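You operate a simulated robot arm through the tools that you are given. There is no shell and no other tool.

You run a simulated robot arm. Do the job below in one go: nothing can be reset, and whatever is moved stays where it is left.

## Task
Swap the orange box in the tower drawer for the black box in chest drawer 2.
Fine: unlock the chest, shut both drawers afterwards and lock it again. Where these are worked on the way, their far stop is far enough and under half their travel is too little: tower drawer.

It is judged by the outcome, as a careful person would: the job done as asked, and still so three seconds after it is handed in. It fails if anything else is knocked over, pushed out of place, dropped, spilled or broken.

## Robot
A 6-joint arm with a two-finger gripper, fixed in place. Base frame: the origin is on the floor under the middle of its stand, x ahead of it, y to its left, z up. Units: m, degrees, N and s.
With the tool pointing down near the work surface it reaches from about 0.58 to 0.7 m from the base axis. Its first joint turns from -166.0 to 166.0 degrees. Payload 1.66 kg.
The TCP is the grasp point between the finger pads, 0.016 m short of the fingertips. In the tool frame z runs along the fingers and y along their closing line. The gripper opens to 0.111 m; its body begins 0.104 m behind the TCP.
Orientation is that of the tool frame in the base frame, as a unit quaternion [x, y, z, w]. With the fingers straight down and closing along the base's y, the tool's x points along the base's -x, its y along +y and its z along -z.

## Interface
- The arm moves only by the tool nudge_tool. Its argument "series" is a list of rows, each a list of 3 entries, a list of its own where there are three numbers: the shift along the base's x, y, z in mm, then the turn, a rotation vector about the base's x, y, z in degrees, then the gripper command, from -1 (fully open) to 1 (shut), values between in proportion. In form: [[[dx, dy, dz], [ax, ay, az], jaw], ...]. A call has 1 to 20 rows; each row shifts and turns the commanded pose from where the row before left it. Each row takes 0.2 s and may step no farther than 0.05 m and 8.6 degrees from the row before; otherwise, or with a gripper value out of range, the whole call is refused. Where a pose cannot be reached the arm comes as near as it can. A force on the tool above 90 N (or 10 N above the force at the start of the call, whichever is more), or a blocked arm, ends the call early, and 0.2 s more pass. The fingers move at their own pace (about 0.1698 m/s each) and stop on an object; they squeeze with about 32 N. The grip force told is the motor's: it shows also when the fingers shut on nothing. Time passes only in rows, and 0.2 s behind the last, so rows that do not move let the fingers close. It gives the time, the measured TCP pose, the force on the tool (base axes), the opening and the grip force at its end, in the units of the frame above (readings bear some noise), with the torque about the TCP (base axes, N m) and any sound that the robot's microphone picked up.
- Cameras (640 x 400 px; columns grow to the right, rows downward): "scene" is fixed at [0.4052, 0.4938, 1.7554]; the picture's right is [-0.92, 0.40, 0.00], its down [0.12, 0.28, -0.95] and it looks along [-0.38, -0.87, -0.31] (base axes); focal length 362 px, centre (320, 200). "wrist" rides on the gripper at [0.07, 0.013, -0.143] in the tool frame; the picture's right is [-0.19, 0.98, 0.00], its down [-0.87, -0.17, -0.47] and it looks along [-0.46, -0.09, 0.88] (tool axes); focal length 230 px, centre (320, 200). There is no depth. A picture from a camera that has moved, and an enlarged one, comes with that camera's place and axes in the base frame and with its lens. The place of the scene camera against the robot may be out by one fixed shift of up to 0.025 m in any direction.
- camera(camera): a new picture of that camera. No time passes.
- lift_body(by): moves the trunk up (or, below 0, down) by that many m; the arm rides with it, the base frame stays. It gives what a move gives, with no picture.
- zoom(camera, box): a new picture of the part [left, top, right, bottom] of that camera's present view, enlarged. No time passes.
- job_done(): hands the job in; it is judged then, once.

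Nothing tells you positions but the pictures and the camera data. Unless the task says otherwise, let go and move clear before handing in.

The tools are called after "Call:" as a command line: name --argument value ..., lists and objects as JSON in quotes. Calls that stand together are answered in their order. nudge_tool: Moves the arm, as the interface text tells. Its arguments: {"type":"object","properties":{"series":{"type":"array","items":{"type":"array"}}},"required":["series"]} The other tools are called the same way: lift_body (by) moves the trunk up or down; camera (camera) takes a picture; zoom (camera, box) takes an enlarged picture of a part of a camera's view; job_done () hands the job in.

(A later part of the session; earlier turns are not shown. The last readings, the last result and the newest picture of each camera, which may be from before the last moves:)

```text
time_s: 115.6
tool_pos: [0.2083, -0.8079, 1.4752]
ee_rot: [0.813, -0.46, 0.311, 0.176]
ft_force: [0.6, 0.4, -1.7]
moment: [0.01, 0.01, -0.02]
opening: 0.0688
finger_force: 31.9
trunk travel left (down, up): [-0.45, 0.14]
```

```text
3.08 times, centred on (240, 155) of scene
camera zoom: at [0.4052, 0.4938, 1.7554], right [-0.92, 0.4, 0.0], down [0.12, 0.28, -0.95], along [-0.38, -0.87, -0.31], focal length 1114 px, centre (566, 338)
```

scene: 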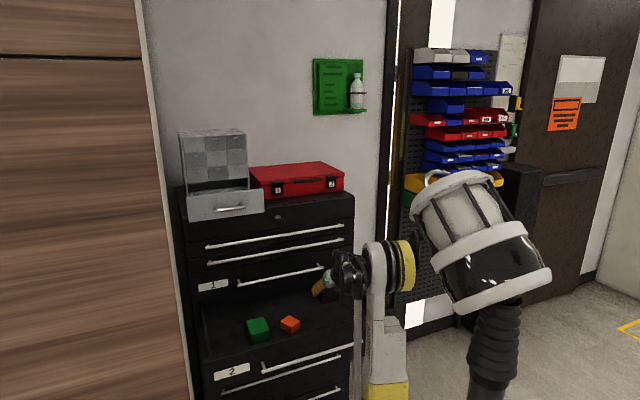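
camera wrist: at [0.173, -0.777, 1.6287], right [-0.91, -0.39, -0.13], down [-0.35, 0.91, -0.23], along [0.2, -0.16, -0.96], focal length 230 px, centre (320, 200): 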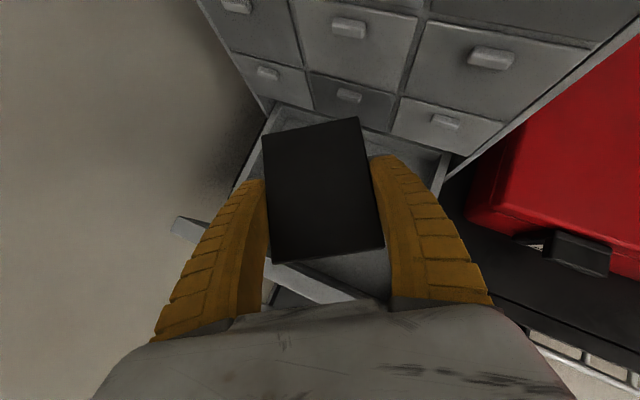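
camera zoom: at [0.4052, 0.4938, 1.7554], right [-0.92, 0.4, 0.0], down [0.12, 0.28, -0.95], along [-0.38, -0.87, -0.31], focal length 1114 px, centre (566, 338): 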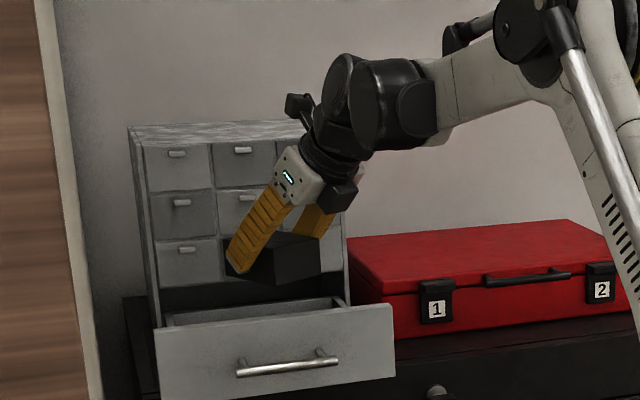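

Clear of the tower knobs. I lower it into the drawer.

Call:
nudge_tool --series '[[[2.5, 0, -17], [0, 0, 0], 1], [[2.5, -1, -17], [0, 0, 0], 1], [[2.5, -2, -17], [0, 0, 0], 1], [[2.5, -3, -15], [0, 0, 0], 1], [[0, 0, 0], [0, 0, 0], 1]]'

Call:
camera --camera "wrist"

Call:
zoom --camera "scene" --box '[170, 90, 310, 220]'

```text
time_s: 116.8
tool_pos: [0.218, -0.8138, 1.408]
ee_rot: [0.813, -0.46, 0.312, 0.176]
ft_force: [0.0, -0.2, -2.8]
moment: [-0.02, 0.01, 0.02]
opening: 0.0689
finger_force: 32.0
trunk travel left (down, up): [-0.45, 0.14]
```

```text
taken
camera wrist: at [0.1834, -0.784, 1.5618], right [-0.91, -0.39, -0.13], down [-0.35, 0.91, -0.23], along [0.2, -0.16, -0.97], focal length 230 px, centre (320, 200)
```

wrist: 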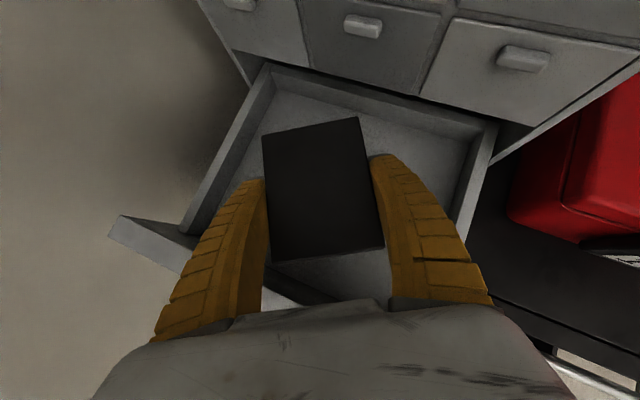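

```text
3.08 times, centred on (240, 155) of scene
camera zoom: at [0.4052, 0.4938, 1.7554], right [-0.92, 0.4, 0.0], down [0.12, 0.28, -0.95], along [-0.38, -0.87, -0.31], focal length 1114 px, centre (566, 338)
```

zoom: 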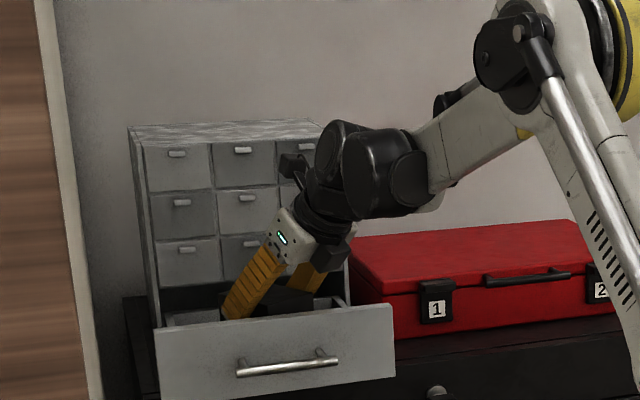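

Call:
nudge_tool --series '[[[0, -4, -6], [0, 0, 0], 1], [[0, -4, -6], [0, 0, 0], 1], [[0, -3, -5], [0, 0, 0], 1], [[0, 0, 0], [0, 0, 0], 1]]'

Call:
nudge_tool --series '[[[0, 0, -3], [0, 0, 0], 1], [[0, 0, -3], [0, 0, 0], 1], [[0, 0, 0], [0, 0, 0], 1]]'

```text
time_s: 117.8
tool_pos: [0.2184, -0.8245, 1.3898]
ee_rot: [0.813, -0.46, 0.311, 0.177]
ft_force: [0.7, 0.2, -2.6]
moment: [-0.02, -0.03, -0.02]
opening: 0.0689
finger_force: 31.9
trunk travel left (down, up): [-0.45, 0.14]
```

```text
time_s: 118.6
tool_pos: [0.2184, -0.8259, 1.3856]
ee_rot: [0.813, -0.46, 0.312, 0.176]
ft_force: [1.0, -1.2, 0.9]
moment: [-0.15, -0.22, -0.05]
opening: 0.0691
finger_force: 32.1
trunk travel left (down, up): [-0.45, 0.14]
```

Call:
nudge_tool --series '[[[0, 0, -1.5], [0, 0, 0], 1], [[0, 0, 0], [0, 0, 0], 1]]'

```text
time_s: 119.2
tool_pos: [0.2182, -0.8247, 1.3851]
ee_rot: [0.812, -0.459, 0.312, 0.177]
ft_force: [2.9, -7.8, 18.1]
moment: [-0.05, -0.38, -0.11]
opening: 0.0688
finger_force: 32.4
trunk travel left (down, up): [-0.45, 0.14]
```

The box rests on the drawer floor (18 N). I unload slightly, release and back out along the tool axis.

Call:
nudge_tool --series '[[[0, 0, 1.2], [0, 0, 0], 1], [[0, 0, 0], [0, 0, 0], -0.3], [[0, 0, 0], [0, 0, 0], -0.5], [[0, 0, 0], [0, 0, 0], -0.6], [[-4, 7, 9], [0, 0, 0], -0.6], [[-8, 14, 18], [0, 0, 0], -0.6], [[-8, 14, 18], [0, 0, 0], -0.6], [[-8, 14, 18], [0, 0, 0], -0.6], [[-8, 14, 18], [0, 0, 0], -0.6], [[-8, 16, 18], [0, 0, 0], -0.6], [[0, 0, 0], [0, 0, 0], -0.6]]'

Call:
camera --camera "wrist"

Call:
zoom --camera "scene" --box '[170, 90, 310, 220]'

```text
time_s: 121.6
tool_pos: [0.1742, -0.7476, 1.4838]
ee_rot: [0.813, -0.46, 0.311, 0.176]
ft_force: [-0.2, 0.3, 0.3]
moment: [-0.02, -0.01, 0.02]
opening: 0.0899
finger_force: 0.4
trunk travel left (down, up): [-0.45, 0.14]
```

```text
taken
camera wrist: at [0.1394, -0.7173, 1.6378], right [-0.91, -0.39, -0.13], down [-0.35, 0.91, -0.23], along [0.2, -0.16, -0.97], focal length 230 px, centre (320, 200)
```

wrist: 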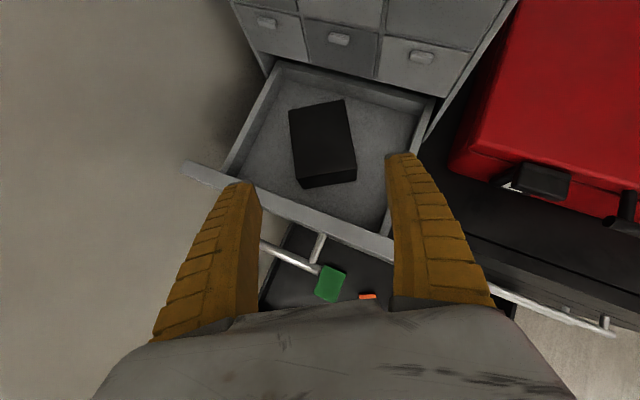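

```text
3.08 times, centred on (240, 155) of scene
camera zoom: at [0.4052, 0.4938, 1.7554], right [-0.92, 0.4, 0.0], down [0.12, 0.28, -0.95], along [-0.38, -0.87, -0.31], focal length 1114 px, centre (566, 338)
```

zoom: 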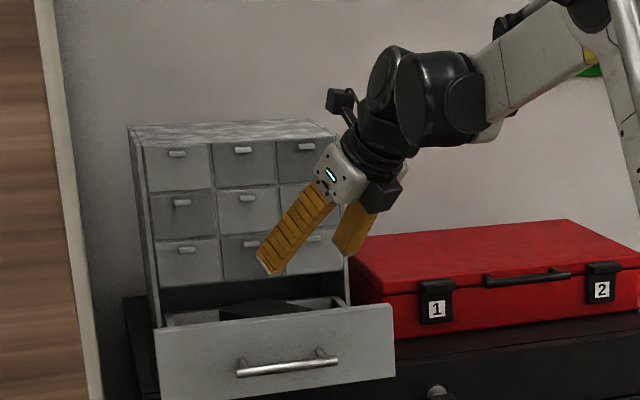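

The black box lies flat in the tower drawer, below the opening height. I back out over the front, close the fingers and get ready to push the drawer shut at the panel just above its handle.

Call:
nudge_tool --series '[[[9, 22, 6], [0, 0, 0], -0.4], [[9, 22, 4], [0, 0, 0], 0.4], [[9, 22, 2], [0, 0, 0], 1], [[9, 22, 0], [0, 0, 0], 1], [[0, 4, -26], [0, 0, 0], 1], [[0, 0, -26], [0, 0, 0], 1], [[0, 0, -26], [0, 0, 0], 1], [[0, 0, 0], [0, 0, 0], 1]]'

Call:
camera --camera "wrist"

Call:
zoom --camera "scene" --box '[170, 90, 310, 220]'

```text
time_s: 123.4
tool_pos: [0.2105, -0.6534, 1.4181]
ee_rot: [0.813, -0.459, 0.312, 0.176]
ft_force: [0.7, -0.6, 0.1]
moment: [0.0, 0.01, 0.01]
opening: 0.0
finger_force: 28.4
trunk travel left (down, up): [-0.45, 0.14]
```

```text
taken
camera wrist: at [0.1755, -0.6231, 1.572], right [-0.91, -0.39, -0.13], down [-0.35, 0.91, -0.23], along [0.2, -0.16, -0.97], focal length 230 px, centre (320, 200)
```

wrist: 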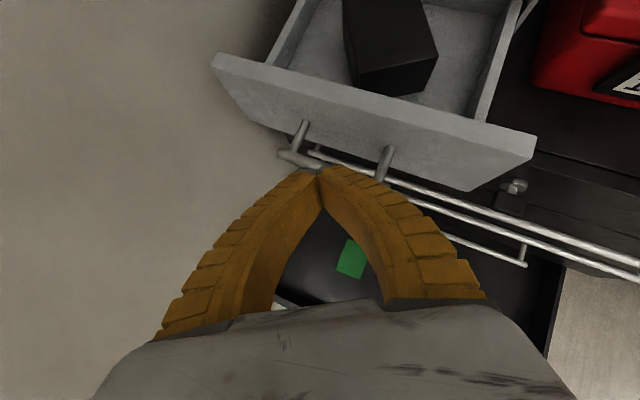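

```text
3.08 times, centred on (240, 155) of scene
camera zoom: at [0.4052, 0.4938, 1.7554], right [-0.92, 0.4, 0.0], down [0.12, 0.28, -0.95], along [-0.38, -0.87, -0.31], focal length 1114 px, centre (566, 338)
```

zoom: 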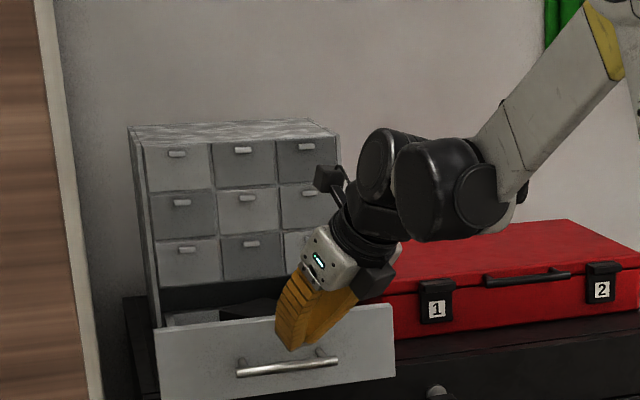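

Fingertips are just above the bar, facing the panel. I push slowly.

Call:
nudge_tool --series '[[[0, -14, 0], [0, 0, 0], 1], [[0, -14, 0], [0, 0, 0], 1], [[0, -12, 0], [0, 0, 0], 1], [[0, -10, 0], [0, 0, 0], 1], [[0, -10, 0], [0, 0, 0], 1], [[0, -10, 0], [0, 0, 0], 1], [[0, -10, 0], [0, 0, 0], 1], [[0, 0, 0], [0, 0, 0], 1]]'

Call:
zoom --camera "scene" --box '[170, 90, 310, 220]'

Call:
camera --camera "wrist"

```text
time_s: 125.2
tool_pos: [0.2098, -0.734, 1.4176]
ee_rot: [0.812, -0.46, 0.312, 0.177]
ft_force: [0.4, 1.2, 0.3]
moment: [0.01, 0.03, -0.04]
opening: 0.0
finger_force: 28.3
trunk travel left (down, up): [-0.45, 0.14]
```

```text
3.08 times, centred on (240, 155) of scene
camera zoom: at [0.4052, 0.4938, 1.7554], right [-0.92, 0.4, 0.0], down [0.12, 0.28, -0.95], along [-0.38, -0.87, -0.31], focal length 1114 px, centre (566, 338)
```

zoom: 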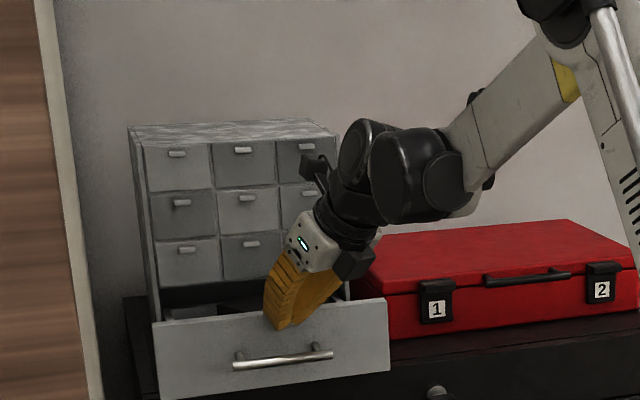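

```text
taken
camera wrist: at [0.1752, -0.7035, 1.5714], right [-0.91, -0.39, -0.13], down [-0.35, 0.91, -0.23], along [0.2, -0.16, -0.97], focal length 230 px, centre (320, 200)
```

wrist: 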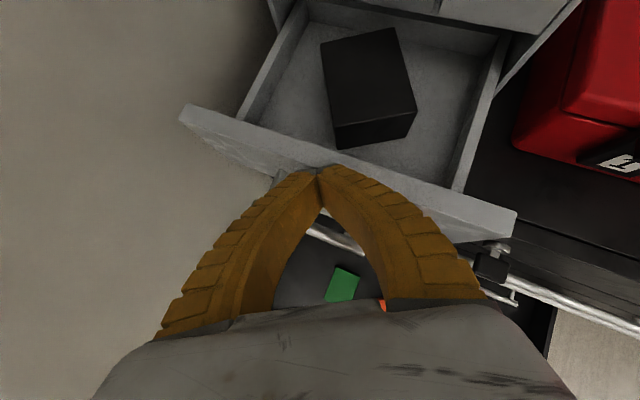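

The drawer moves in with about 1 N. I continue pushing.

Call:
nudge_tool --series '[[[0, -10, 0], [0, 0, 0], 1], [[0, -10, 0], [0, 0, 0], 1], [[0, -10, 0], [0, 0, 0], 1], [[0, -10, 0], [0, 0, 0], 1], [[0, -10, 0], [0, 0, 0], 1], [[0, -10, 0], [0, 0, 0], 1], [[0, -10, 0], [0, 0, 0], 1], [[0, -10, 0], [0, 0, 0], 1], [[0, 0, 0], [0, 0, 0], 1]]'

Call:
camera --camera "wrist"

Call:
zoom --camera "scene" --box '[170, 90, 310, 220]'

```text
time_s: 127.2
tool_pos: [0.2113, -0.8134, 1.4169]
ee_rot: [0.813, -0.46, 0.311, 0.176]
ft_force: [0.3, 0.3, -0.3]
moment: [-0.01, -0.01, 0.03]
opening: 0.0003
finger_force: 29.6
trunk travel left (down, up): [-0.45, 0.14]
```

```text
taken
camera wrist: at [0.1755, -0.784, 1.5713], right [-0.91, -0.39, -0.13], down [-0.35, 0.91, -0.23], along [0.2, -0.16, -0.97], focal length 230 px, centre (320, 200)
```

wrist: 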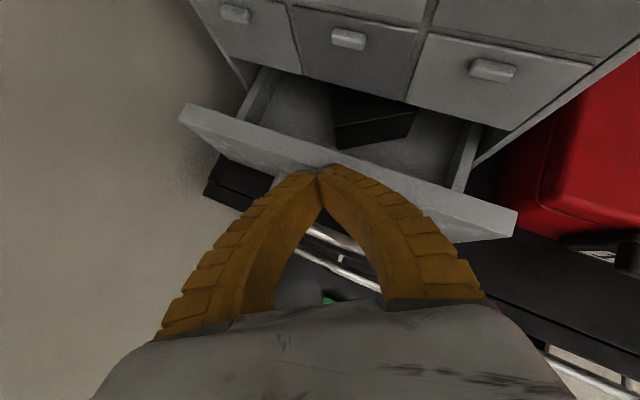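

```text
3.08 times, centred on (240, 155) of scene
camera zoom: at [0.4052, 0.4938, 1.7554], right [-0.92, 0.4, 0.0], down [0.12, 0.28, -0.95], along [-0.38, -0.87, -0.31], focal length 1114 px, centre (566, 338)
```

zoom: 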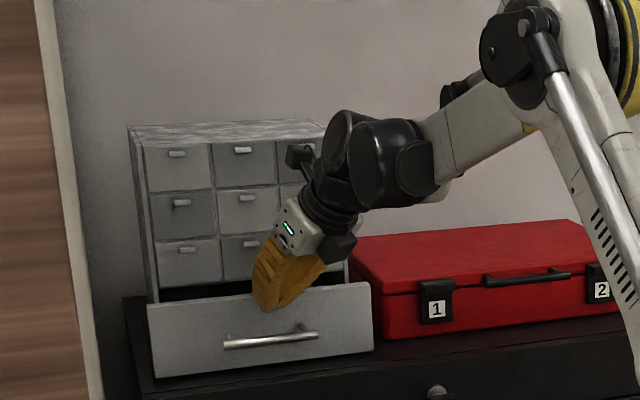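

Call:
nudge_tool --series '[[[0, -9, 0], [0, 0, 0], 1], [[0, -9, 0], [0, 0, 0], 1], [[0, -9, 0], [0, 0, 0], 1], [[0, -9, 0], [0, 0, 0], 1], [[0, 0, 0], [0, 0, 0], 1]]'

Call:
nudge_tool --series '[[[0, -6, 0], [0, 0, 0], 1], [[0, -6, 0], [0, 0, 0], 1], [[0, 0, 0], [0, 0, 0], 1]]'

Call:
zoom --camera "scene" --box '[170, 90, 310, 220]'

```text
time_s: 128.4
tool_pos: [0.2088, -0.8501, 1.4179]
ee_rot: [0.812, -0.461, 0.312, 0.177]
ft_force: [0.5, 1.7, 1.8]
moment: [0.01, -0.01, -0.03]
opening: 0.0
finger_force: 28.4
trunk travel left (down, up): [-0.45, 0.14]
```

```text
time_s: 129.2
tool_pos: [0.2113, -0.8632, 1.4177]
ee_rot: [0.813, -0.459, 0.312, 0.176]
ft_force: [-0.4, 0.2, 0.5]
moment: [-0.01, 0.01, -0.02]
opening: 0.0
finger_force: 28.2
trunk travel left (down, up): [-0.45, 0.14]
```

```text
3.08 times, centred on (240, 155) of scene
camera zoom: at [0.4052, 0.4938, 1.7554], right [-0.92, 0.4, 0.0], down [0.12, 0.28, -0.95], along [-0.38, -0.87, -0.31], focal length 1114 px, centre (566, 338)
```

zoom: 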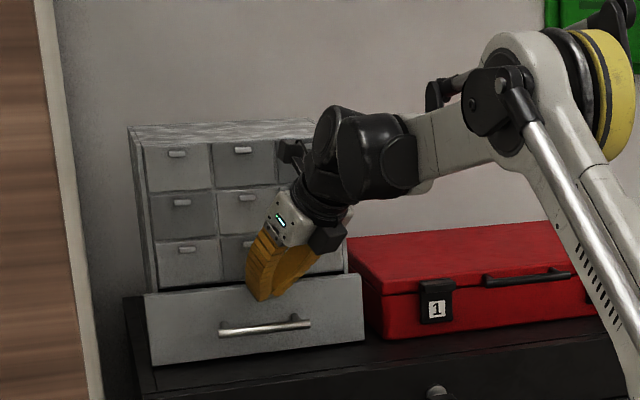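

Call:
nudge_tool --series '[[[0, -5, 0], [0, 0, 0], 1], [[0, -5, 0], [0, 0, 0], 1], [[0, 0, 0], [0, 0, 0], 1]]'

Call:
camera --camera "wrist"

```text
time_s: 130.0
tool_pos: [0.2119, -0.8687, 1.4193]
ee_rot: [0.812, -0.459, 0.314, 0.177]
ft_force: [0.1, 21.7, 3.8]
moment: [0.14, 0.05, -0.28]
opening: 0.0002
finger_force: 28.9
trunk travel left (down, up): [-0.45, 0.14]
```

```text
taken
camera wrist: at [0.1765, -0.8374, 1.574], right [-0.91, -0.39, -0.13], down [-0.35, 0.91, -0.23], along [0.2, -0.17, -0.96], focal length 230 px, centre (320, 200)
```

wrist: 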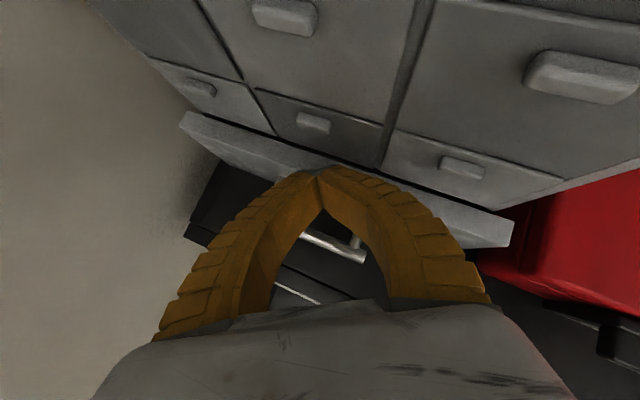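

The drawer meets resistance (22 N), so it is shut or nearly so. I press a touch more to confirm a hard stop.

Call:
nudge_tool --series '[[[0, -4, 0], [0, 0, 0], 1], [[0, 0, 0], [0, 0, 0], 1]]'

Call:
zoom --camera "wrist" --box '[160, 90, 360, 215]'

Call:
zoom --camera "scene" --box '[170, 150, 270, 222]'

```text
time_s: 130.6
tool_pos: [0.2111, -0.8719, 1.4196]
ee_rot: [0.812, -0.459, 0.313, 0.178]
ft_force: [-0.7, 26.3, 3.3]
moment: [0.22, 0.07, -0.29]
opening: 0.0039
finger_force: 29.1
trunk travel left (down, up): [-0.45, 0.14]
```

```text
3.20 times, centred on (260, 152) of wrist
camera zoom: at [0.1759, -0.8408, 1.5746], right [-0.91, -0.39, -0.13], down [-0.35, 0.91, -0.23], along [0.2, -0.17, -0.96], focal length 736 px, centre (512, 352)
```

zoom: 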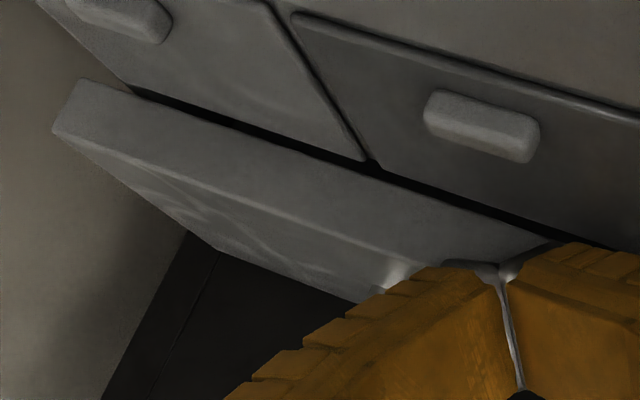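

```text
5.56 times, centred on (220, 186) of scene
camera zoom: at [0.4052, 0.4938, 1.7554], right [-0.92, 0.4, 0.0], down [0.12, 0.28, -0.95], along [-0.38, -0.87, -0.31], focal length 2012 px, centre (876, 278)
```

zoom: 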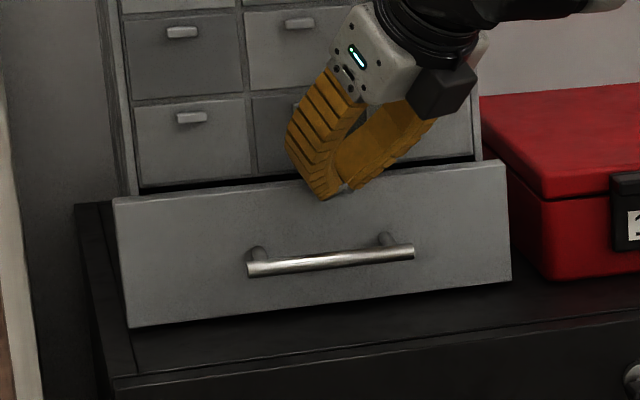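

The tower drawer's outline matches its original shut position exactly and it's hard against its stop. I retreat, re-orient for the drawer 2 handle in free space, then lower the trunk.

Call:
nudge_tool --series '[[[0, 8, 0], [0, 0, 0], 1], [[0, 25, 8], [0, 0, 0], 1], [[0, 30, 10], [0, 0, 0], 0.7], [[-15, 35, 8], [0, 0, 0], 0.5], [[-20, 35, 5], [0.16, 3.62, 7.15], 0.5], [[-20, 35, 0], [0.16, 3.62, 7.15], 0.5], [[-20, 35, 0], [0.16, 3.62, 7.15], 0.5], [[-20, 35, 0], [0.16, 3.62, 7.15], 0.5], [[-20, 35, 0], [0.16, 3.62, 7.15], 0.5], [[-20, 30, 0], [0.16, 3.62, 7.15], 0.5], [[-20, 30, 0], [0.16, 3.62, 7.15], 0.5], [[-15, 30, 0], [0.16, 3.62, 7.15], 0.5], [[0, 0, 0], [0, 0, 0], 0.5]]'

Call:
camera --camera "wrist"

Call:
camera --camera "scene"

```text
time_s: 133.4
tool_pos: [0.0403, -0.5131, 1.4497]
ee_rot: [0.983, 0.035, 0.148, 0.103]
ft_force: [0.1, -0.4, -0.3]
moment: [0.05, -0.01, 0.02]
opening: 0.0306
finger_force: 2.1
trunk travel left (down, up): [-0.45, 0.14]
```

```text
taken
camera wrist: at [0.0641, -0.4926, 1.6061], right [-0.14, -0.98, 0.15], down [-0.97, 0.17, 0.16], along [-0.18, -0.13, -0.97], focal length 230 px, centre (320, 200)
```

wrist: 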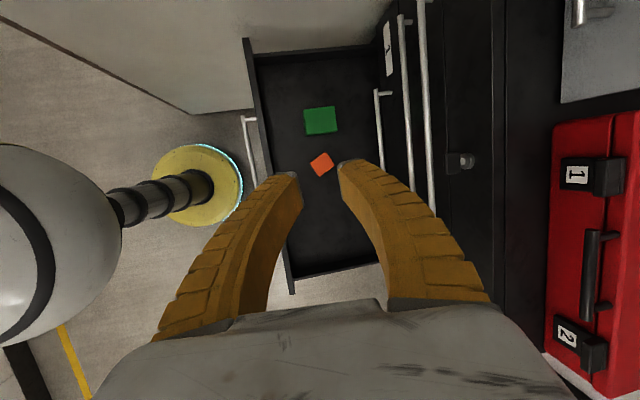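

```text
taken
```

scene: 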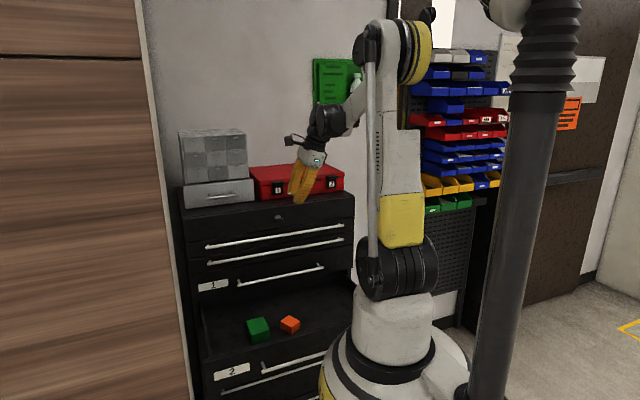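

Call:
lift_body --by -0.4

Call:
nudge_tool --series '[[[-5, 25, 10], [0, 0, 0], 0.5], [[-5, 30, 5], [0, 0, 0], 0.5], [[-6, 30, 0], [0, 0, 0], 0.5], [[-10, 36, 0], [0, 0, 0], 0.5], [[0, 0, -25], [0, 0, 0], 0.5], [[0, 0, -25], [0, 0, 0], 0.5], [[0, 0, 0], [0, 0, 0], 0.5]]'

Call:
camera --camera "wrist"

Call:
camera --camera "scene"

```text
time_s: 137.2
tool_pos: [0.0414, -0.513, 1.0493]
ee_rot: [0.983, 0.034, 0.148, 0.104]
ft_force: [0.9, 0.2, -0.4]
moment: [0.01, -0.01, 0.03]
opening: 0.0303
finger_force: 1.6
trunk travel left (down, up): [-0.05, 0.54]
```

```text
time_s: 138.8
tool_pos: [0.0138, -0.3926, 1.014]
ee_rot: [0.983, 0.035, 0.148, 0.103]
ft_force: [0.3, 0.6, -0.2]
moment: [-0.03, 0.0, 0.02]
opening: 0.0306
finger_force: 1.9
trunk travel left (down, up): [-0.05, 0.54]
```

```text
taken
camera wrist: at [0.0373, -0.3713, 1.1714], right [-0.14, -0.98, 0.15], down [-0.97, 0.17, 0.16], along [-0.18, -0.13, -0.97], focal length 230 px, centre (320, 200)
```

wrist: 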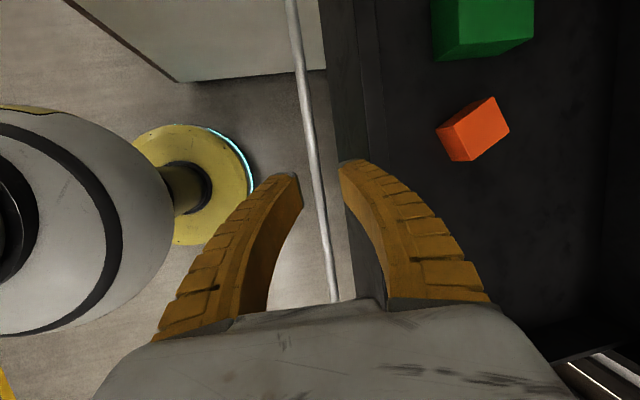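

```text
taken
```

scene: 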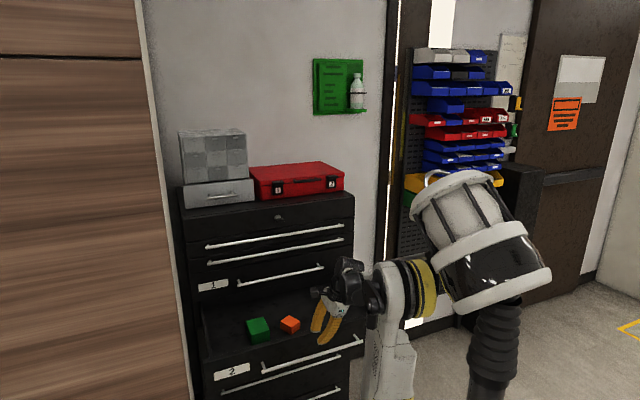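

Call:
zoom --camera "wrist" --box '[240, 80, 400, 230]'

```text
2.67 times, centred on (320, 155) of wrist
camera zoom: at [0.0373, -0.3713, 1.1714], right [-0.14, -0.98, 0.15], down [-0.97, 0.17, 0.16], along [-0.18, -0.13, -0.97], focal length 614 px, centre (320, 320)
```

zoom: 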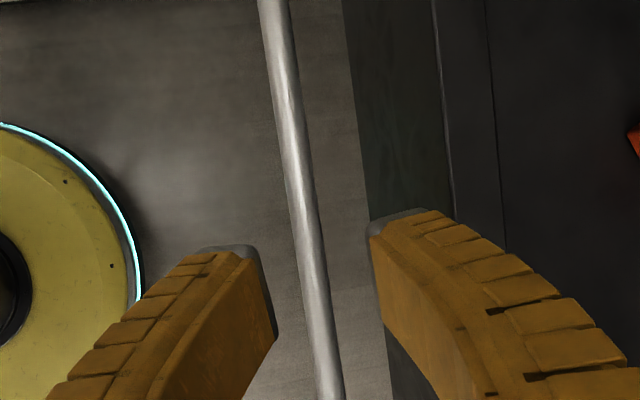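

The bar is ~8 mm off-centre. I correct, narrow the jaws (the gap behind the bar is tight) and go part-way down to re-check.

Call:
nudge_tool --series '[[[4, 2, -14], [0, 0, 0], 0.68], [[4.6, -1, -15], [0, 0, 0], 0.68], [[4.6, -2.5, -14], [0, 0, 0], 0.68], [[4.6, -2.5, -14], [0, 0, 0], 0.68], [[0, 0, 0], [0, 0, 0], 0.68]]'

Call:
zoom --camera "wrist" --box '[240, 80, 400, 230]'

```text
time_s: 140.0
tool_pos: [0.0313, -0.3955, 0.955]
ee_rot: [0.983, 0.034, 0.148, 0.103]
ft_force: [0.5, 0.1, 0.3]
moment: [0.01, 0.0, 0.0]
opening: 0.0208
finger_force: 2.2
trunk travel left (down, up): [-0.05, 0.54]
```

```text
2.67 times, centred on (320, 155) of wrist
camera zoom: at [0.0556, -0.3748, 1.1137], right [-0.14, -0.98, 0.15], down [-0.97, 0.17, 0.16], along [-0.18, -0.13, -0.97], focal length 614 px, centre (320, 320)
```

zoom: 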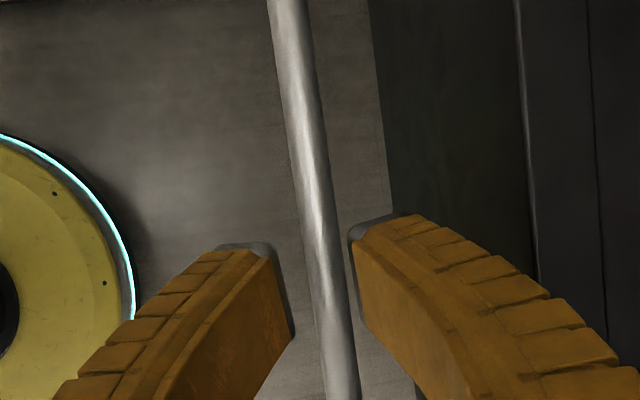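

Aligned now. I continue down onto the bar.

Call:
nudge_tool --series '[[[3.5, -2.2, -11], [0, 0, 0], 0.68], [[3.5, -2.2, -11], [0, 0, 0], 0.68], [[3.4, -2.3, -11], [0, 0, 0], 0.68], [[0, 0, 0], [0, 0, 0], 0.68]]'

Call:
zoom --camera "wrist" --box '[240, 80, 400, 230]'

```text
time_s: 141.0
tool_pos: [0.0426, -0.4044, 0.9243]
ee_rot: [0.983, 0.035, 0.148, 0.103]
ft_force: [-0.1, 0.7, -1.0]
moment: [0.01, -0.01, 0.0]
opening: 0.0209
finger_force: 2.2
trunk travel left (down, up): [-0.05, 0.54]
```

```text
2.67 times, centred on (320, 155) of wrist
camera zoom: at [0.0661, -0.3824, 1.0814], right [-0.14, -0.98, 0.15], down [-0.97, 0.17, 0.16], along [-0.18, -0.13, -0.97], focal length 614 px, centre (320, 320)
```

zoom: 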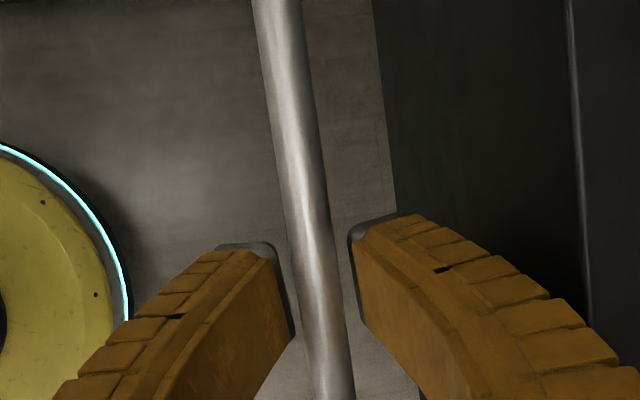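

Call:
nudge_tool --series '[[[0.5, 0, -4], [0, 0, 0], 0.68], [[0, 0, 0], [0, 0, 0], 1], [[0, 0, 0], [0, 0, 0], 1], [[0, 0, 0], [0, 0, 0], 1]]'

```text
time_s: 142.0
tool_pos: [0.0427, -0.404, 0.9199]
ee_rot: [0.983, 0.034, 0.147, 0.104]
ft_force: [2.1, -14.8, 6.3]
moment: [-0.03, -0.05, -0.16]
opening: 0.0091
finger_force: 33.8
trunk travel left (down, up): [-0.05, 0.54]
```

The bar is gripped. I push the drawer back in along the reverse of the opening path, slowly so the boxes stay put.

Call:
nudge_tool --series '[[[0, -8, 0], [0, 0, 0], 1], [[0, -10, 0], [0, 0, 0], 1], [[0, -10, 0], [0, 0, 0], 1], [[0, -10, 0], [0, 0, 0], 1], [[0, -10, 0], [0, 0, 0], 1], [[0, -10, 0], [-1.5, 0, 0], 1], [[0, -10, 0], [-1.5, 0, 0], 1], [[0, -10, 0], [-1.5, 0, 0], 1], [[0, -10, 0], [-1.5, 0, 0], 1], [[0, 0, 0], [0, 0, 0], 1]]'

Call:
camera --camera "scene"

```text
time_s: 144.2
tool_pos: [0.0433, -0.4904, 0.9197]
ee_rot: [0.976, 0.043, 0.146, 0.154]
ft_force: [-4.5, -1.1, -2.1]
moment: [0.03, 0.3, -0.09]
opening: 0.0086
finger_force: 33.6
trunk travel left (down, up): [-0.05, 0.54]
```

```text
taken
```

scene: 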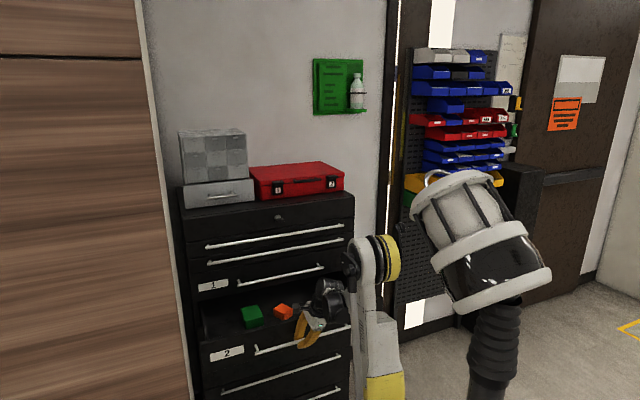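

Call:
nudge_tool --series '[[[0, -10, 0], [-2, 0, 0], 1], [[0, -10, 0], [-2, 0, 0], 1], [[0, -10, 0], [-2, 0, 0], 1], [[0, -10, 0], [-2, 0, 0], 1], [[0, -10, 0], [-4, 0, 0], 1], [[0, -10, 0], [-4, 0, 0], 1], [[0, -10, 0], [-4, 0, 0], 1], [[0, -10, 0], [-4, 0, 0], 1], [[0, -10, 0], [-4, 0, 0], 1], [[0, -10, 0], [-4, 0, 0], 1], [[0, -10, 0], [-4, 0, 0], 1], [[0, -10, 0], [-4, 0, 0], 1], [[0, 0, 0], [0, 0, 0], 1]]'

Call:
camera --camera "scene"

```text
time_s: 147.0
tool_pos: [0.0448, -0.6114, 0.9186]
ee_rot: [0.865, 0.09, 0.123, 0.478]
ft_force: [-1.6, -0.1, -18.6]
moment: [0.07, 0.24, -0.06]
opening: 0.0092
finger_force: 34.2
trunk travel left (down, up): [-0.05, 0.54]
```

```text
taken
```

scene: 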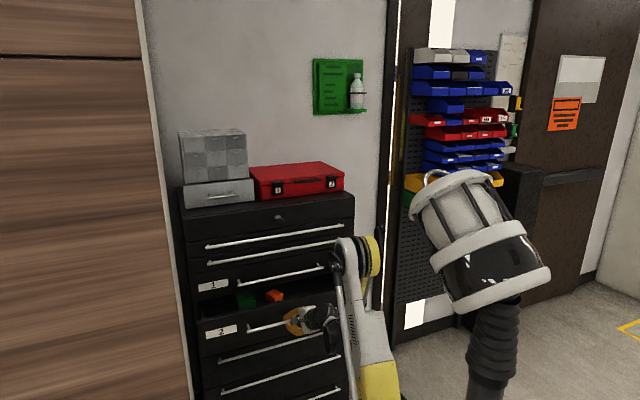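

Call:
nudge_tool --series '[[[0, -10, -1], [0, 0, 0], 1], [[0, -10, -1], [0, 0, 0], 1], [[0, -10, 0], [0, 0, 0], 1], [[0, -10, 0], [0, 0, 0], 1], [[0, -10, 0], [0, 0, 0], 1], [[0, -10, 0], [0, 0, 0], 1], [[0, -10, 0], [0, 0, 0], 1], [[0, -10, 0], [0, 0, 0], 1], [[0, -10, 0], [0, 0, 0], 1], [[0, -10, 0], [0, 0, 0], 1], [[0, -10, 0], [0, 0, 0], 1], [[0, 0, 0], [0, 0, 0], 1]]'

Call:
zoom --camera "scene" --box '[190, 240, 350, 340]'

```text
time_s: 149.6
tool_pos: [0.045, -0.7223, 0.9193]
ee_rot: [0.864, 0.091, 0.123, 0.479]
ft_force: [8.2, -0.7, 0.6]
moment: [0.06, -0.05, -0.01]
opening: 0.0115
finger_force: 34.2
trunk travel left (down, up): [-0.05, 0.54]
```

```text
4.00 times, centred on (270, 290) of scene
camera zoom: at [0.4052, 0.4938, 1.7554], right [-0.92, 0.4, 0.0], down [0.12, 0.28, -0.95], along [-0.38, -0.87, -0.31], focal length 1449 px, centre (520, -160)
```

zoom: 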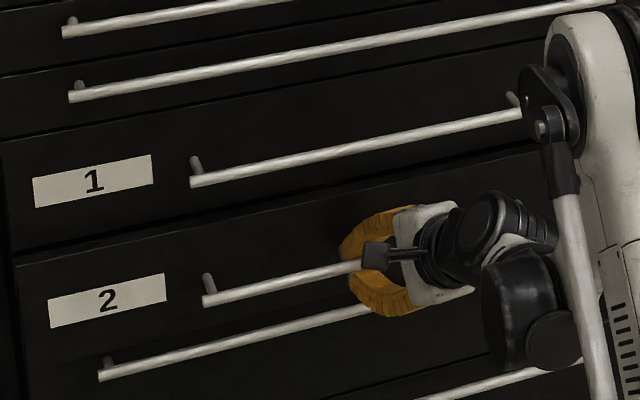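

Nearly closed. I push the last few centimetres until it stops.

Call:
nudge_tool --series '[[[0, -6, 0], [0, 0, 0], 1], [[0, -6, 0], [0, 0, 0], 1], [[0, -4, 0], [0, 0, 0], 1], [[0, 0, 0], [0, 0, 0], 1]]'

Call:
zoom --camera "scene" --box '[190, 240, 350, 340]'

```text
time_s: 150.6
tool_pos: [0.0443, -0.7371, 0.9167]
ee_rot: [0.864, 0.089, 0.123, 0.479]
ft_force: [9.7, -4.0, 1.3]
moment: [0.05, 0.08, -0.17]
opening: 0.0115
finger_force: 34.2
trunk travel left (down, up): [-0.05, 0.54]
```

```text
4.00 times, centred on (270, 290) of scene
camera zoom: at [0.4052, 0.4938, 1.7554], right [-0.92, 0.4, 0.0], down [0.12, 0.28, -0.95], along [-0.38, -0.87, -0.31], focal length 1449 px, centre (520, -160)
```

zoom: 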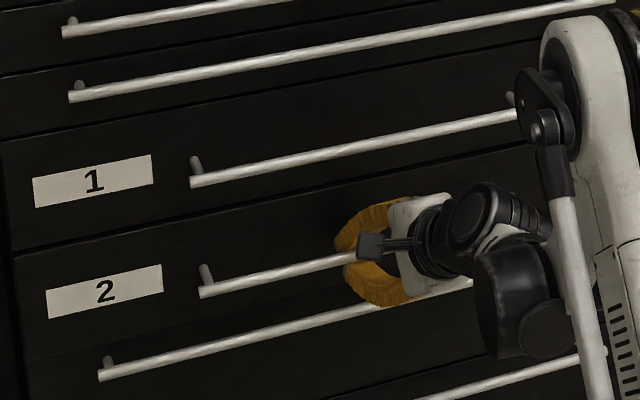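

Call:
nudge_tool --series '[[[0, -4, 0], [0, 0, 0], 1], [[0, -3, 0], [0, 0, 0], 1], [[0, 0, 0], [0, 0, 0], 1]]'

Call:
zoom --camera "scene" --box '[190, 240, 350, 340]'

```text
time_s: 151.4
tool_pos: [0.0447, -0.7431, 0.9165]
ee_rot: [0.865, 0.09, 0.123, 0.479]
ft_force: [7.7, 10.0, -9.0]
moment: [-0.04, -0.23, 0.26]
opening: 0.0115
finger_force: 34.5
trunk travel left (down, up): [-0.05, 0.54]
```

```text
4.00 times, centred on (270, 290) of scene
camera zoom: at [0.4052, 0.4938, 1.7554], right [-0.92, 0.4, 0.0], down [0.12, 0.28, -0.95], along [-0.38, -0.87, -0.31], focal length 1449 px, centre (520, -160)
```

zoom: 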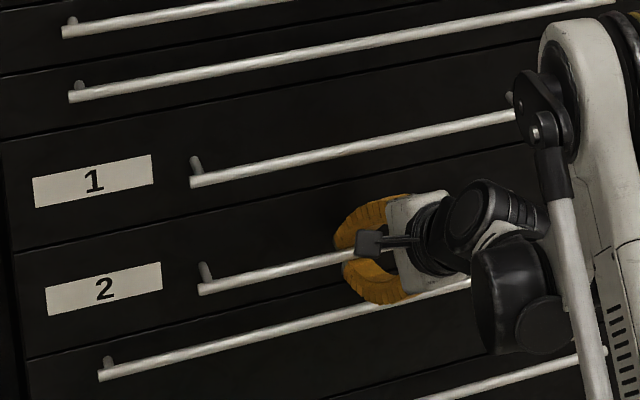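

Call:
nudge_tool --series '[[[0, -4, 0], [0, 0, 0], 1], [[0, 0, 0], [0, 0, 0], 1]]'

```text
time_s: 152.0
tool_pos: [0.0461, -0.7474, 0.915]
ee_rot: [0.866, 0.091, 0.124, 0.476]
ft_force: [8.6, 30.8, -46.7]
moment: [-0.39, 0.29, 0.18]
opening: 0.0126
finger_force: 33.5
trunk travel left (down, up): [-0.05, 0.54]
```

Drawer 2 is hard against its closed stop. I unload, release and back away.

Call:
nudge_tool --series '[[[0, 2.5, 1], [0, 0, 0], 1], [[0, 0, 0], [0, 0, 0], 0.7], [[0, 0, 0], [0, 0, 0], 0.6], [[-2, 6, 4], [0, 0, 0], 0.6], [[-5, 14, 9], [0, 0, 0], 0.6], [[-8, 25, 15], [0, 0, 0], 0.5], [[-8, 25, 15], [0, 0, 0], 0.3], [[0, 0, 0], [0, 0, 0], 0.3]]'

Call:
camera --camera "wrist"

Call:
zoom --camera "scene" --box '[170, 190, 370, 340]'

```text
time_s: 153.8
tool_pos: [0.0201, -0.6753, 0.9627]
ee_rot: [0.865, 0.09, 0.124, 0.479]
ft_force: [0.1, 0.6, 0.0]
moment: [0.02, -0.02, -0.02]
opening: 0.0417
finger_force: 2.4
trunk travel left (down, up): [-0.05, 0.54]
```

```text
taken
camera wrist: at [0.0436, -0.5479, 1.0568], right [-0.14, -0.57, 0.81], down [-0.97, 0.23, -0.01], along [-0.18, -0.79, -0.59], focal length 230 px, centre (320, 200)
```

wrist: 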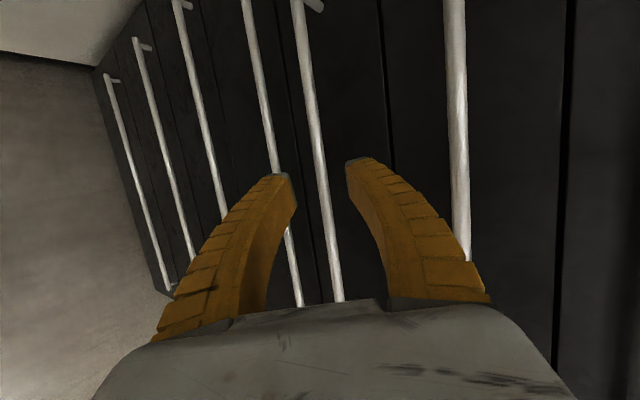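

```text
2.67 times, centred on (270, 265) of scene
camera zoom: at [0.4052, 0.4938, 1.7554], right [-0.92, 0.4, 0.0], down [0.12, 0.28, -0.95], along [-0.38, -0.87, -0.31], focal length 966 px, centre (453, 27)
```

zoom: 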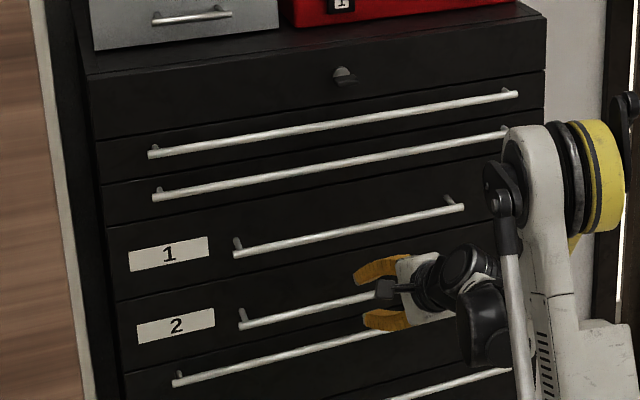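

Drawer 2 is shut. Now the lock: I raise the trunk to lock height and level the tool with the camera on top.

Call:
nudge_tool --series '[[[0, 20, 5], [0, 0, 0], 0.3], [[0, 15, 5], [0, 0, 0], 0.3], [[0, 0, 0], [0, 0, 0], 0.3]]'

Call:
lift_body --by 0.25

Call:
nudge_tool --series '[[[0, 0, 4], [-0.6, -7.64, -3.02], 0.3], [[0, 0, 4], [-0.6, -7.64, -3.02], 0.3], [[0, 0, 4], [-0.6, -7.64, -3.02], 0.3], [[0, 0, 4], [-0.6, -7.64, -3.02], 0.3], [[0, 0, 4], [-0.6, -7.64, -3.02], 0.3], [[0, 0, 4], [-0.6, -7.64, -3.02], 0.3], [[0, 0, 4], [-0.6, -7.64, -3.02], 0.3], [[0, 0, 4], [-0.6, -7.64, -3.02], 0.3], [[0, 0, 4], [-0.6, -7.64, -3.02], 0.3], [[0, -5, 4], [-0.6, -7.64, -3.02], 0.3], [[0, -5, 4], [-0.6, -7.64, -3.02], 0.3], [[0, 0, 0], [0, 0, 0], 0.3]]'

Call:
camera --camera "wrist"

```text
time_s: 154.6
tool_pos: [0.0206, -0.6401, 0.9726]
ee_rot: [0.865, 0.089, 0.123, 0.479]
ft_force: [0.2, -0.3, -0.3]
moment: [-0.02, 0.03, 0.02]
opening: 0.0413
finger_force: 1.9
trunk travel left (down, up): [-0.05, 0.54]
```

```text
time_s: 157.2
tool_pos: [0.0205, -0.6409, 1.2208]
ee_rot: [0.864, 0.09, 0.123, 0.479]
ft_force: [0.0, 0.4, 0.8]
moment: [-0.03, -0.01, -0.02]
opening: 0.0414
finger_force: 1.4
trunk travel left (down, up): [-0.3, 0.29]
```

```text
time_s: 159.8
tool_pos: [0.0199, -0.651, 1.2655]
ee_rot: [0.526, -0.472, 0.527, 0.472]
ft_force: [0.9, 0.4, -0.2]
moment: [0.04, -0.01, -0.02]
opening: 0.0411
finger_force: 2.1
trunk travel left (down, up): [-0.3, 0.29]
```

```text
taken
camera wrist: at [-0.0094, -0.51, 1.337], right [-0.98, -0.11, -0.19], down [0.12, 0.49, -0.87], along [0.19, -0.87, -0.46], focal length 230 px, centre (320, 200)
```

wrist: 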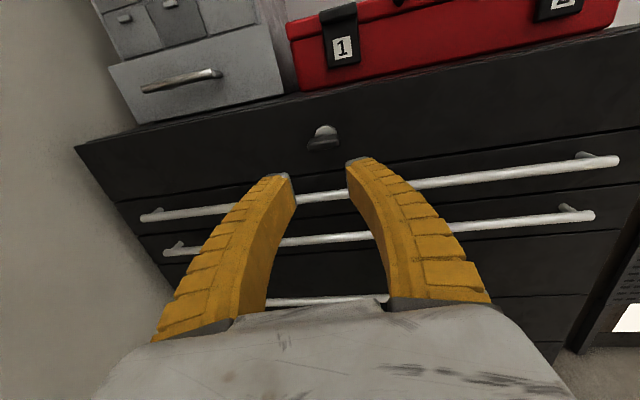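

Call:
zoom --camera "wrist" --box '[276, 105, 372, 165]'

```text
6.67 times, centred on (324, 135) of wrist
camera zoom: at [-0.0094, -0.51, 1.337], right [-0.98, -0.11, -0.19], down [0.12, 0.49, -0.87], along [0.19, -0.87, -0.46], focal length 1534 px, centre (293, 633)
```

zoom: 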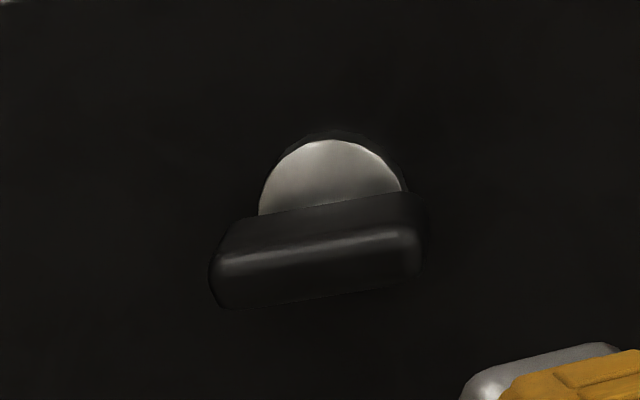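

The lever is horizontal, with its mid-plane at z ≈ 1.275 and pivot x ≈ 0.0245. I roll the tool 90° so the fingers close vertically on it.

Call:
nudge_tool --series '[[[0.4, 0, 0.9], [0.89, -8.15, -0.4], 0.3], [[0.4, 0, 0.9], [0.89, -8.15, -0.4], 0.3], [[0.4, 0, 0.9], [0.89, -8.15, -0.4], 0.3], [[0.4, 0, 0.9], [0.89, -8.15, -0.4], 0.3], [[0.4, 0, 0.9], [0.89, -8.15, -0.4], 0.3], [[0.4, 0, 0.9], [0.8, -8.15, -0.4], 0.3], [[0.4, 0, 0.9], [0.8, -8.15, -0.4], 0.3], [[0.4, 0, 0.9], [0.7, -8.15, -0.4], 0.3], [[0.4, 0, 0.9], [0.6, -8.15, -0.4], 0.3], [[0.4, 0, 0.9], [0.5, -8.15, -0.4], 0.3], [[0.4, 0, 0.5], [0.4, -8.15, 0], 0.3], [[0, 0, 0], [0, 0, 0], 0.3]]'

Call:
camera --camera "wrist"

```text
time_s: 162.4
tool_pos: [0.0239, -0.6515, 1.2754]
ee_rot: [-0.02, 0.716, -0.698, 0.021]
ft_force: [-0.5, 0.4, -0.2]
moment: [-0.04, -0.01, -0.03]
opening: 0.0413
finger_force: 2.1
trunk travel left (down, up): [-0.3, 0.29]
```

```text
taken
camera wrist: at [-0.0536, -0.5119, 1.2659], right [0.19, 0.03, -0.98], down [0.84, 0.52, 0.18], along [0.51, -0.86, 0.07], focal length 230 px, centre (320, 200)
```

wrist: 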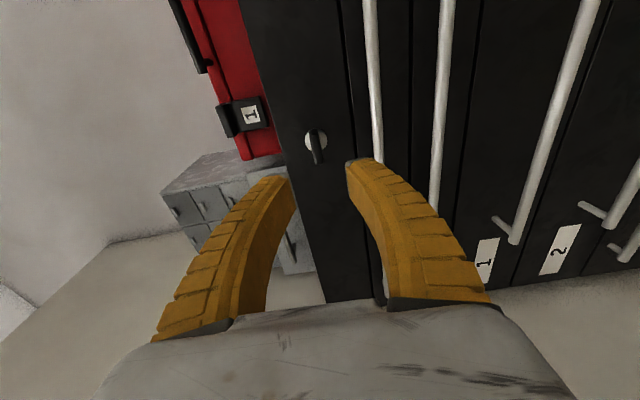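

Call:
nudge_tool --series '[[[0.2, -16, 0], [0, 0, 0], 0.3], [[0.2, -16, 0], [0, 0, 0], 0.3], [[0.2, -16, 0], [0, 0, 0], 0.3], [[0, 0, 0], [0, 0, 0], 0.3]]'

Call:
zoom --camera "wrist" --box '[220, 100, 420, 225]'

Call:
zoom --camera "scene" --box '[240, 190, 320, 240]'

```text
time_s: 163.4
tool_pos: [0.0252, -0.6979, 1.274]
ee_rot: [-0.02, 0.716, -0.698, 0.02]
ft_force: [-0.1, 0.7, 0.0]
moment: [0.05, 0.0, 0.02]
opening: 0.0414
finger_force: 1.4
trunk travel left (down, up): [-0.3, 0.29]
```

```text
3.20 times, centred on (320, 162) of wrist
camera zoom: at [-0.0531, -0.5599, 1.2658], right [0.19, 0.03, -0.98], down [0.84, 0.52, 0.18], along [0.51, -0.86, 0.07], focal length 736 px, centre (320, 320)
```

zoom: 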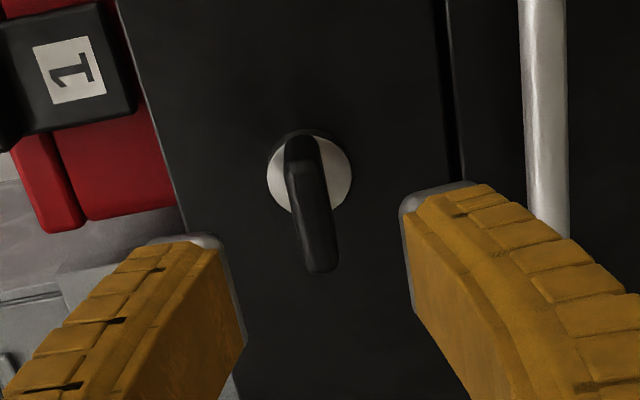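

```text
8.00 times, centred on (280, 215) of scene
camera zoom: at [0.4052, 0.4938, 1.7554], right [-0.92, 0.4, 0.0], down [0.12, 0.28, -0.95], along [-0.38, -0.87, -0.31], focal length 2897 px, centre (640, 80)
```

zoom: 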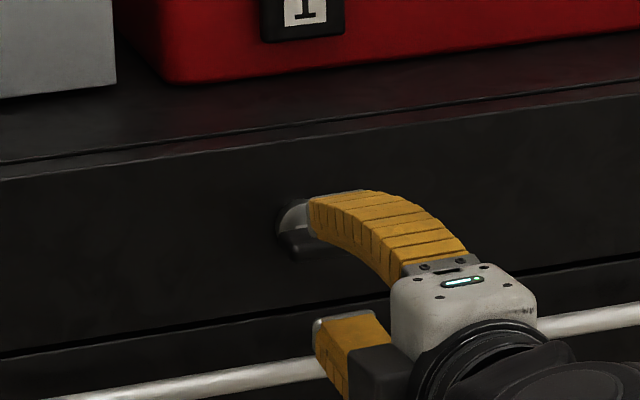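

Call:
nudge_tool --series '[[[0, -12, 0], [0, 0, 0], 0.3], [[0, -12, 0], [0, 0, 0], 0.3], [[-0.5, -12, 0.5], [0, 0, 0], 0.3], [[0, -4, 0.5], [0, 0, 0], 0.3], [[0, 0, 0], [0, 0, 0], 0.3]]'

Call:
zoom --camera "wrist" --box '[220, 100, 420, 225]'

```text
time_s: 164.6
tool_pos: [0.0241, -0.7401, 1.2741]
ee_rot: [-0.02, 0.716, -0.698, 0.021]
ft_force: [-0.5, 0.2, 0.3]
moment: [0.01, -0.01, 0.0]
opening: 0.0414
finger_force: 1.9
trunk travel left (down, up): [-0.3, 0.29]
```

```text
3.20 times, centred on (320, 162) of wrist
camera zoom: at [-0.0539, -0.6001, 1.2668], right [0.19, 0.03, -0.98], down [0.84, 0.52, 0.18], along [0.51, -0.86, 0.07], focal length 736 px, centre (320, 320)
```

zoom: 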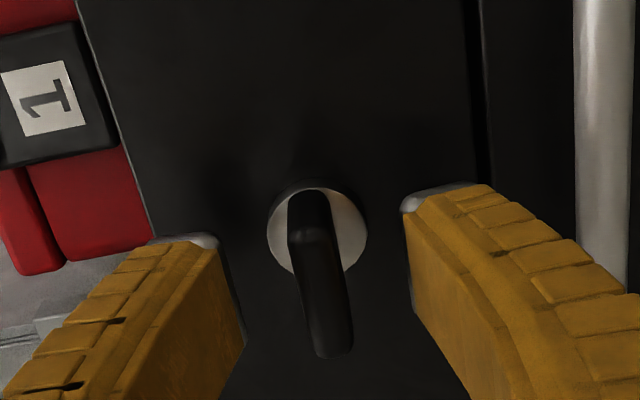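

Call:
nudge_tool --series '[[[0, 0, 0], [0, 0, 0], 0.6], [[0, 0, 0], [0, 0, 0], 1], [[0, 0, 0], [0, 0, 0], 1]]'

```text
time_s: 165.4
tool_pos: [0.025, -0.7383, 1.2751]
ee_rot: [-0.02, 0.715, -0.699, 0.021]
ft_force: [-1.0, 8.5, -12.5]
moment: [0.09, 0.04, 0.02]
opening: 0.0069
finger_force: 34.1
trunk travel left (down, up): [-0.3, 0.29]
```

The lever is gripped. I turn it back (+y direction) toward vertical, watching the torque.

Call:
nudge_tool --series '[[[0, 0, 0], [0, 5, 0], 1], [[0, 0, 0], [0, 8, 0], 1], [[0, 0, 0], [0, 8, 0], 1], [[0, 0, 0], [0, 8, 0], 1], [[0, 0, 0], [0, 8, 0], 1], [[0, 0, 0], [0, 0, 0], 1]]'

Call:
zoom --camera "wrist" --box '[220, 100, 420, 225]'

```text
time_s: 166.8
tool_pos: [0.0246, -0.7389, 1.2749]
ee_rot: [-0.242, 0.685, -0.656, -0.208]
ft_force: [-2.6, 8.5, -17.2]
moment: [0.08, -0.03, 0.03]
opening: 0.0069
finger_force: 34.5
trunk travel left (down, up): [-0.3, 0.29]
```

```text
3.20 times, centred on (320, 162) of wrist
camera zoom: at [-0.0442, -0.6, 1.3158], right [-0.44, 0.03, -0.9], down [0.78, 0.52, -0.36], along [0.45, -0.86, -0.25], focal length 736 px, centre (320, 320)
```

zoom: 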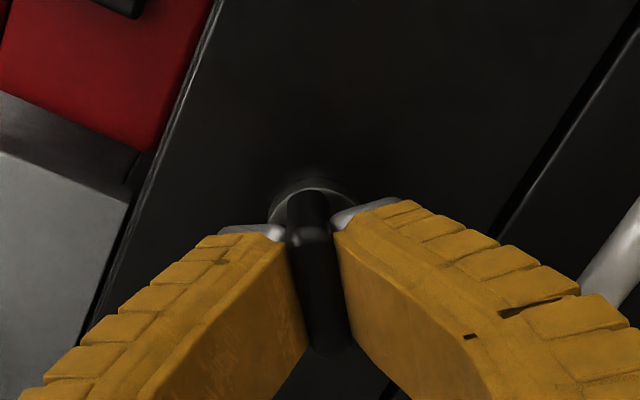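

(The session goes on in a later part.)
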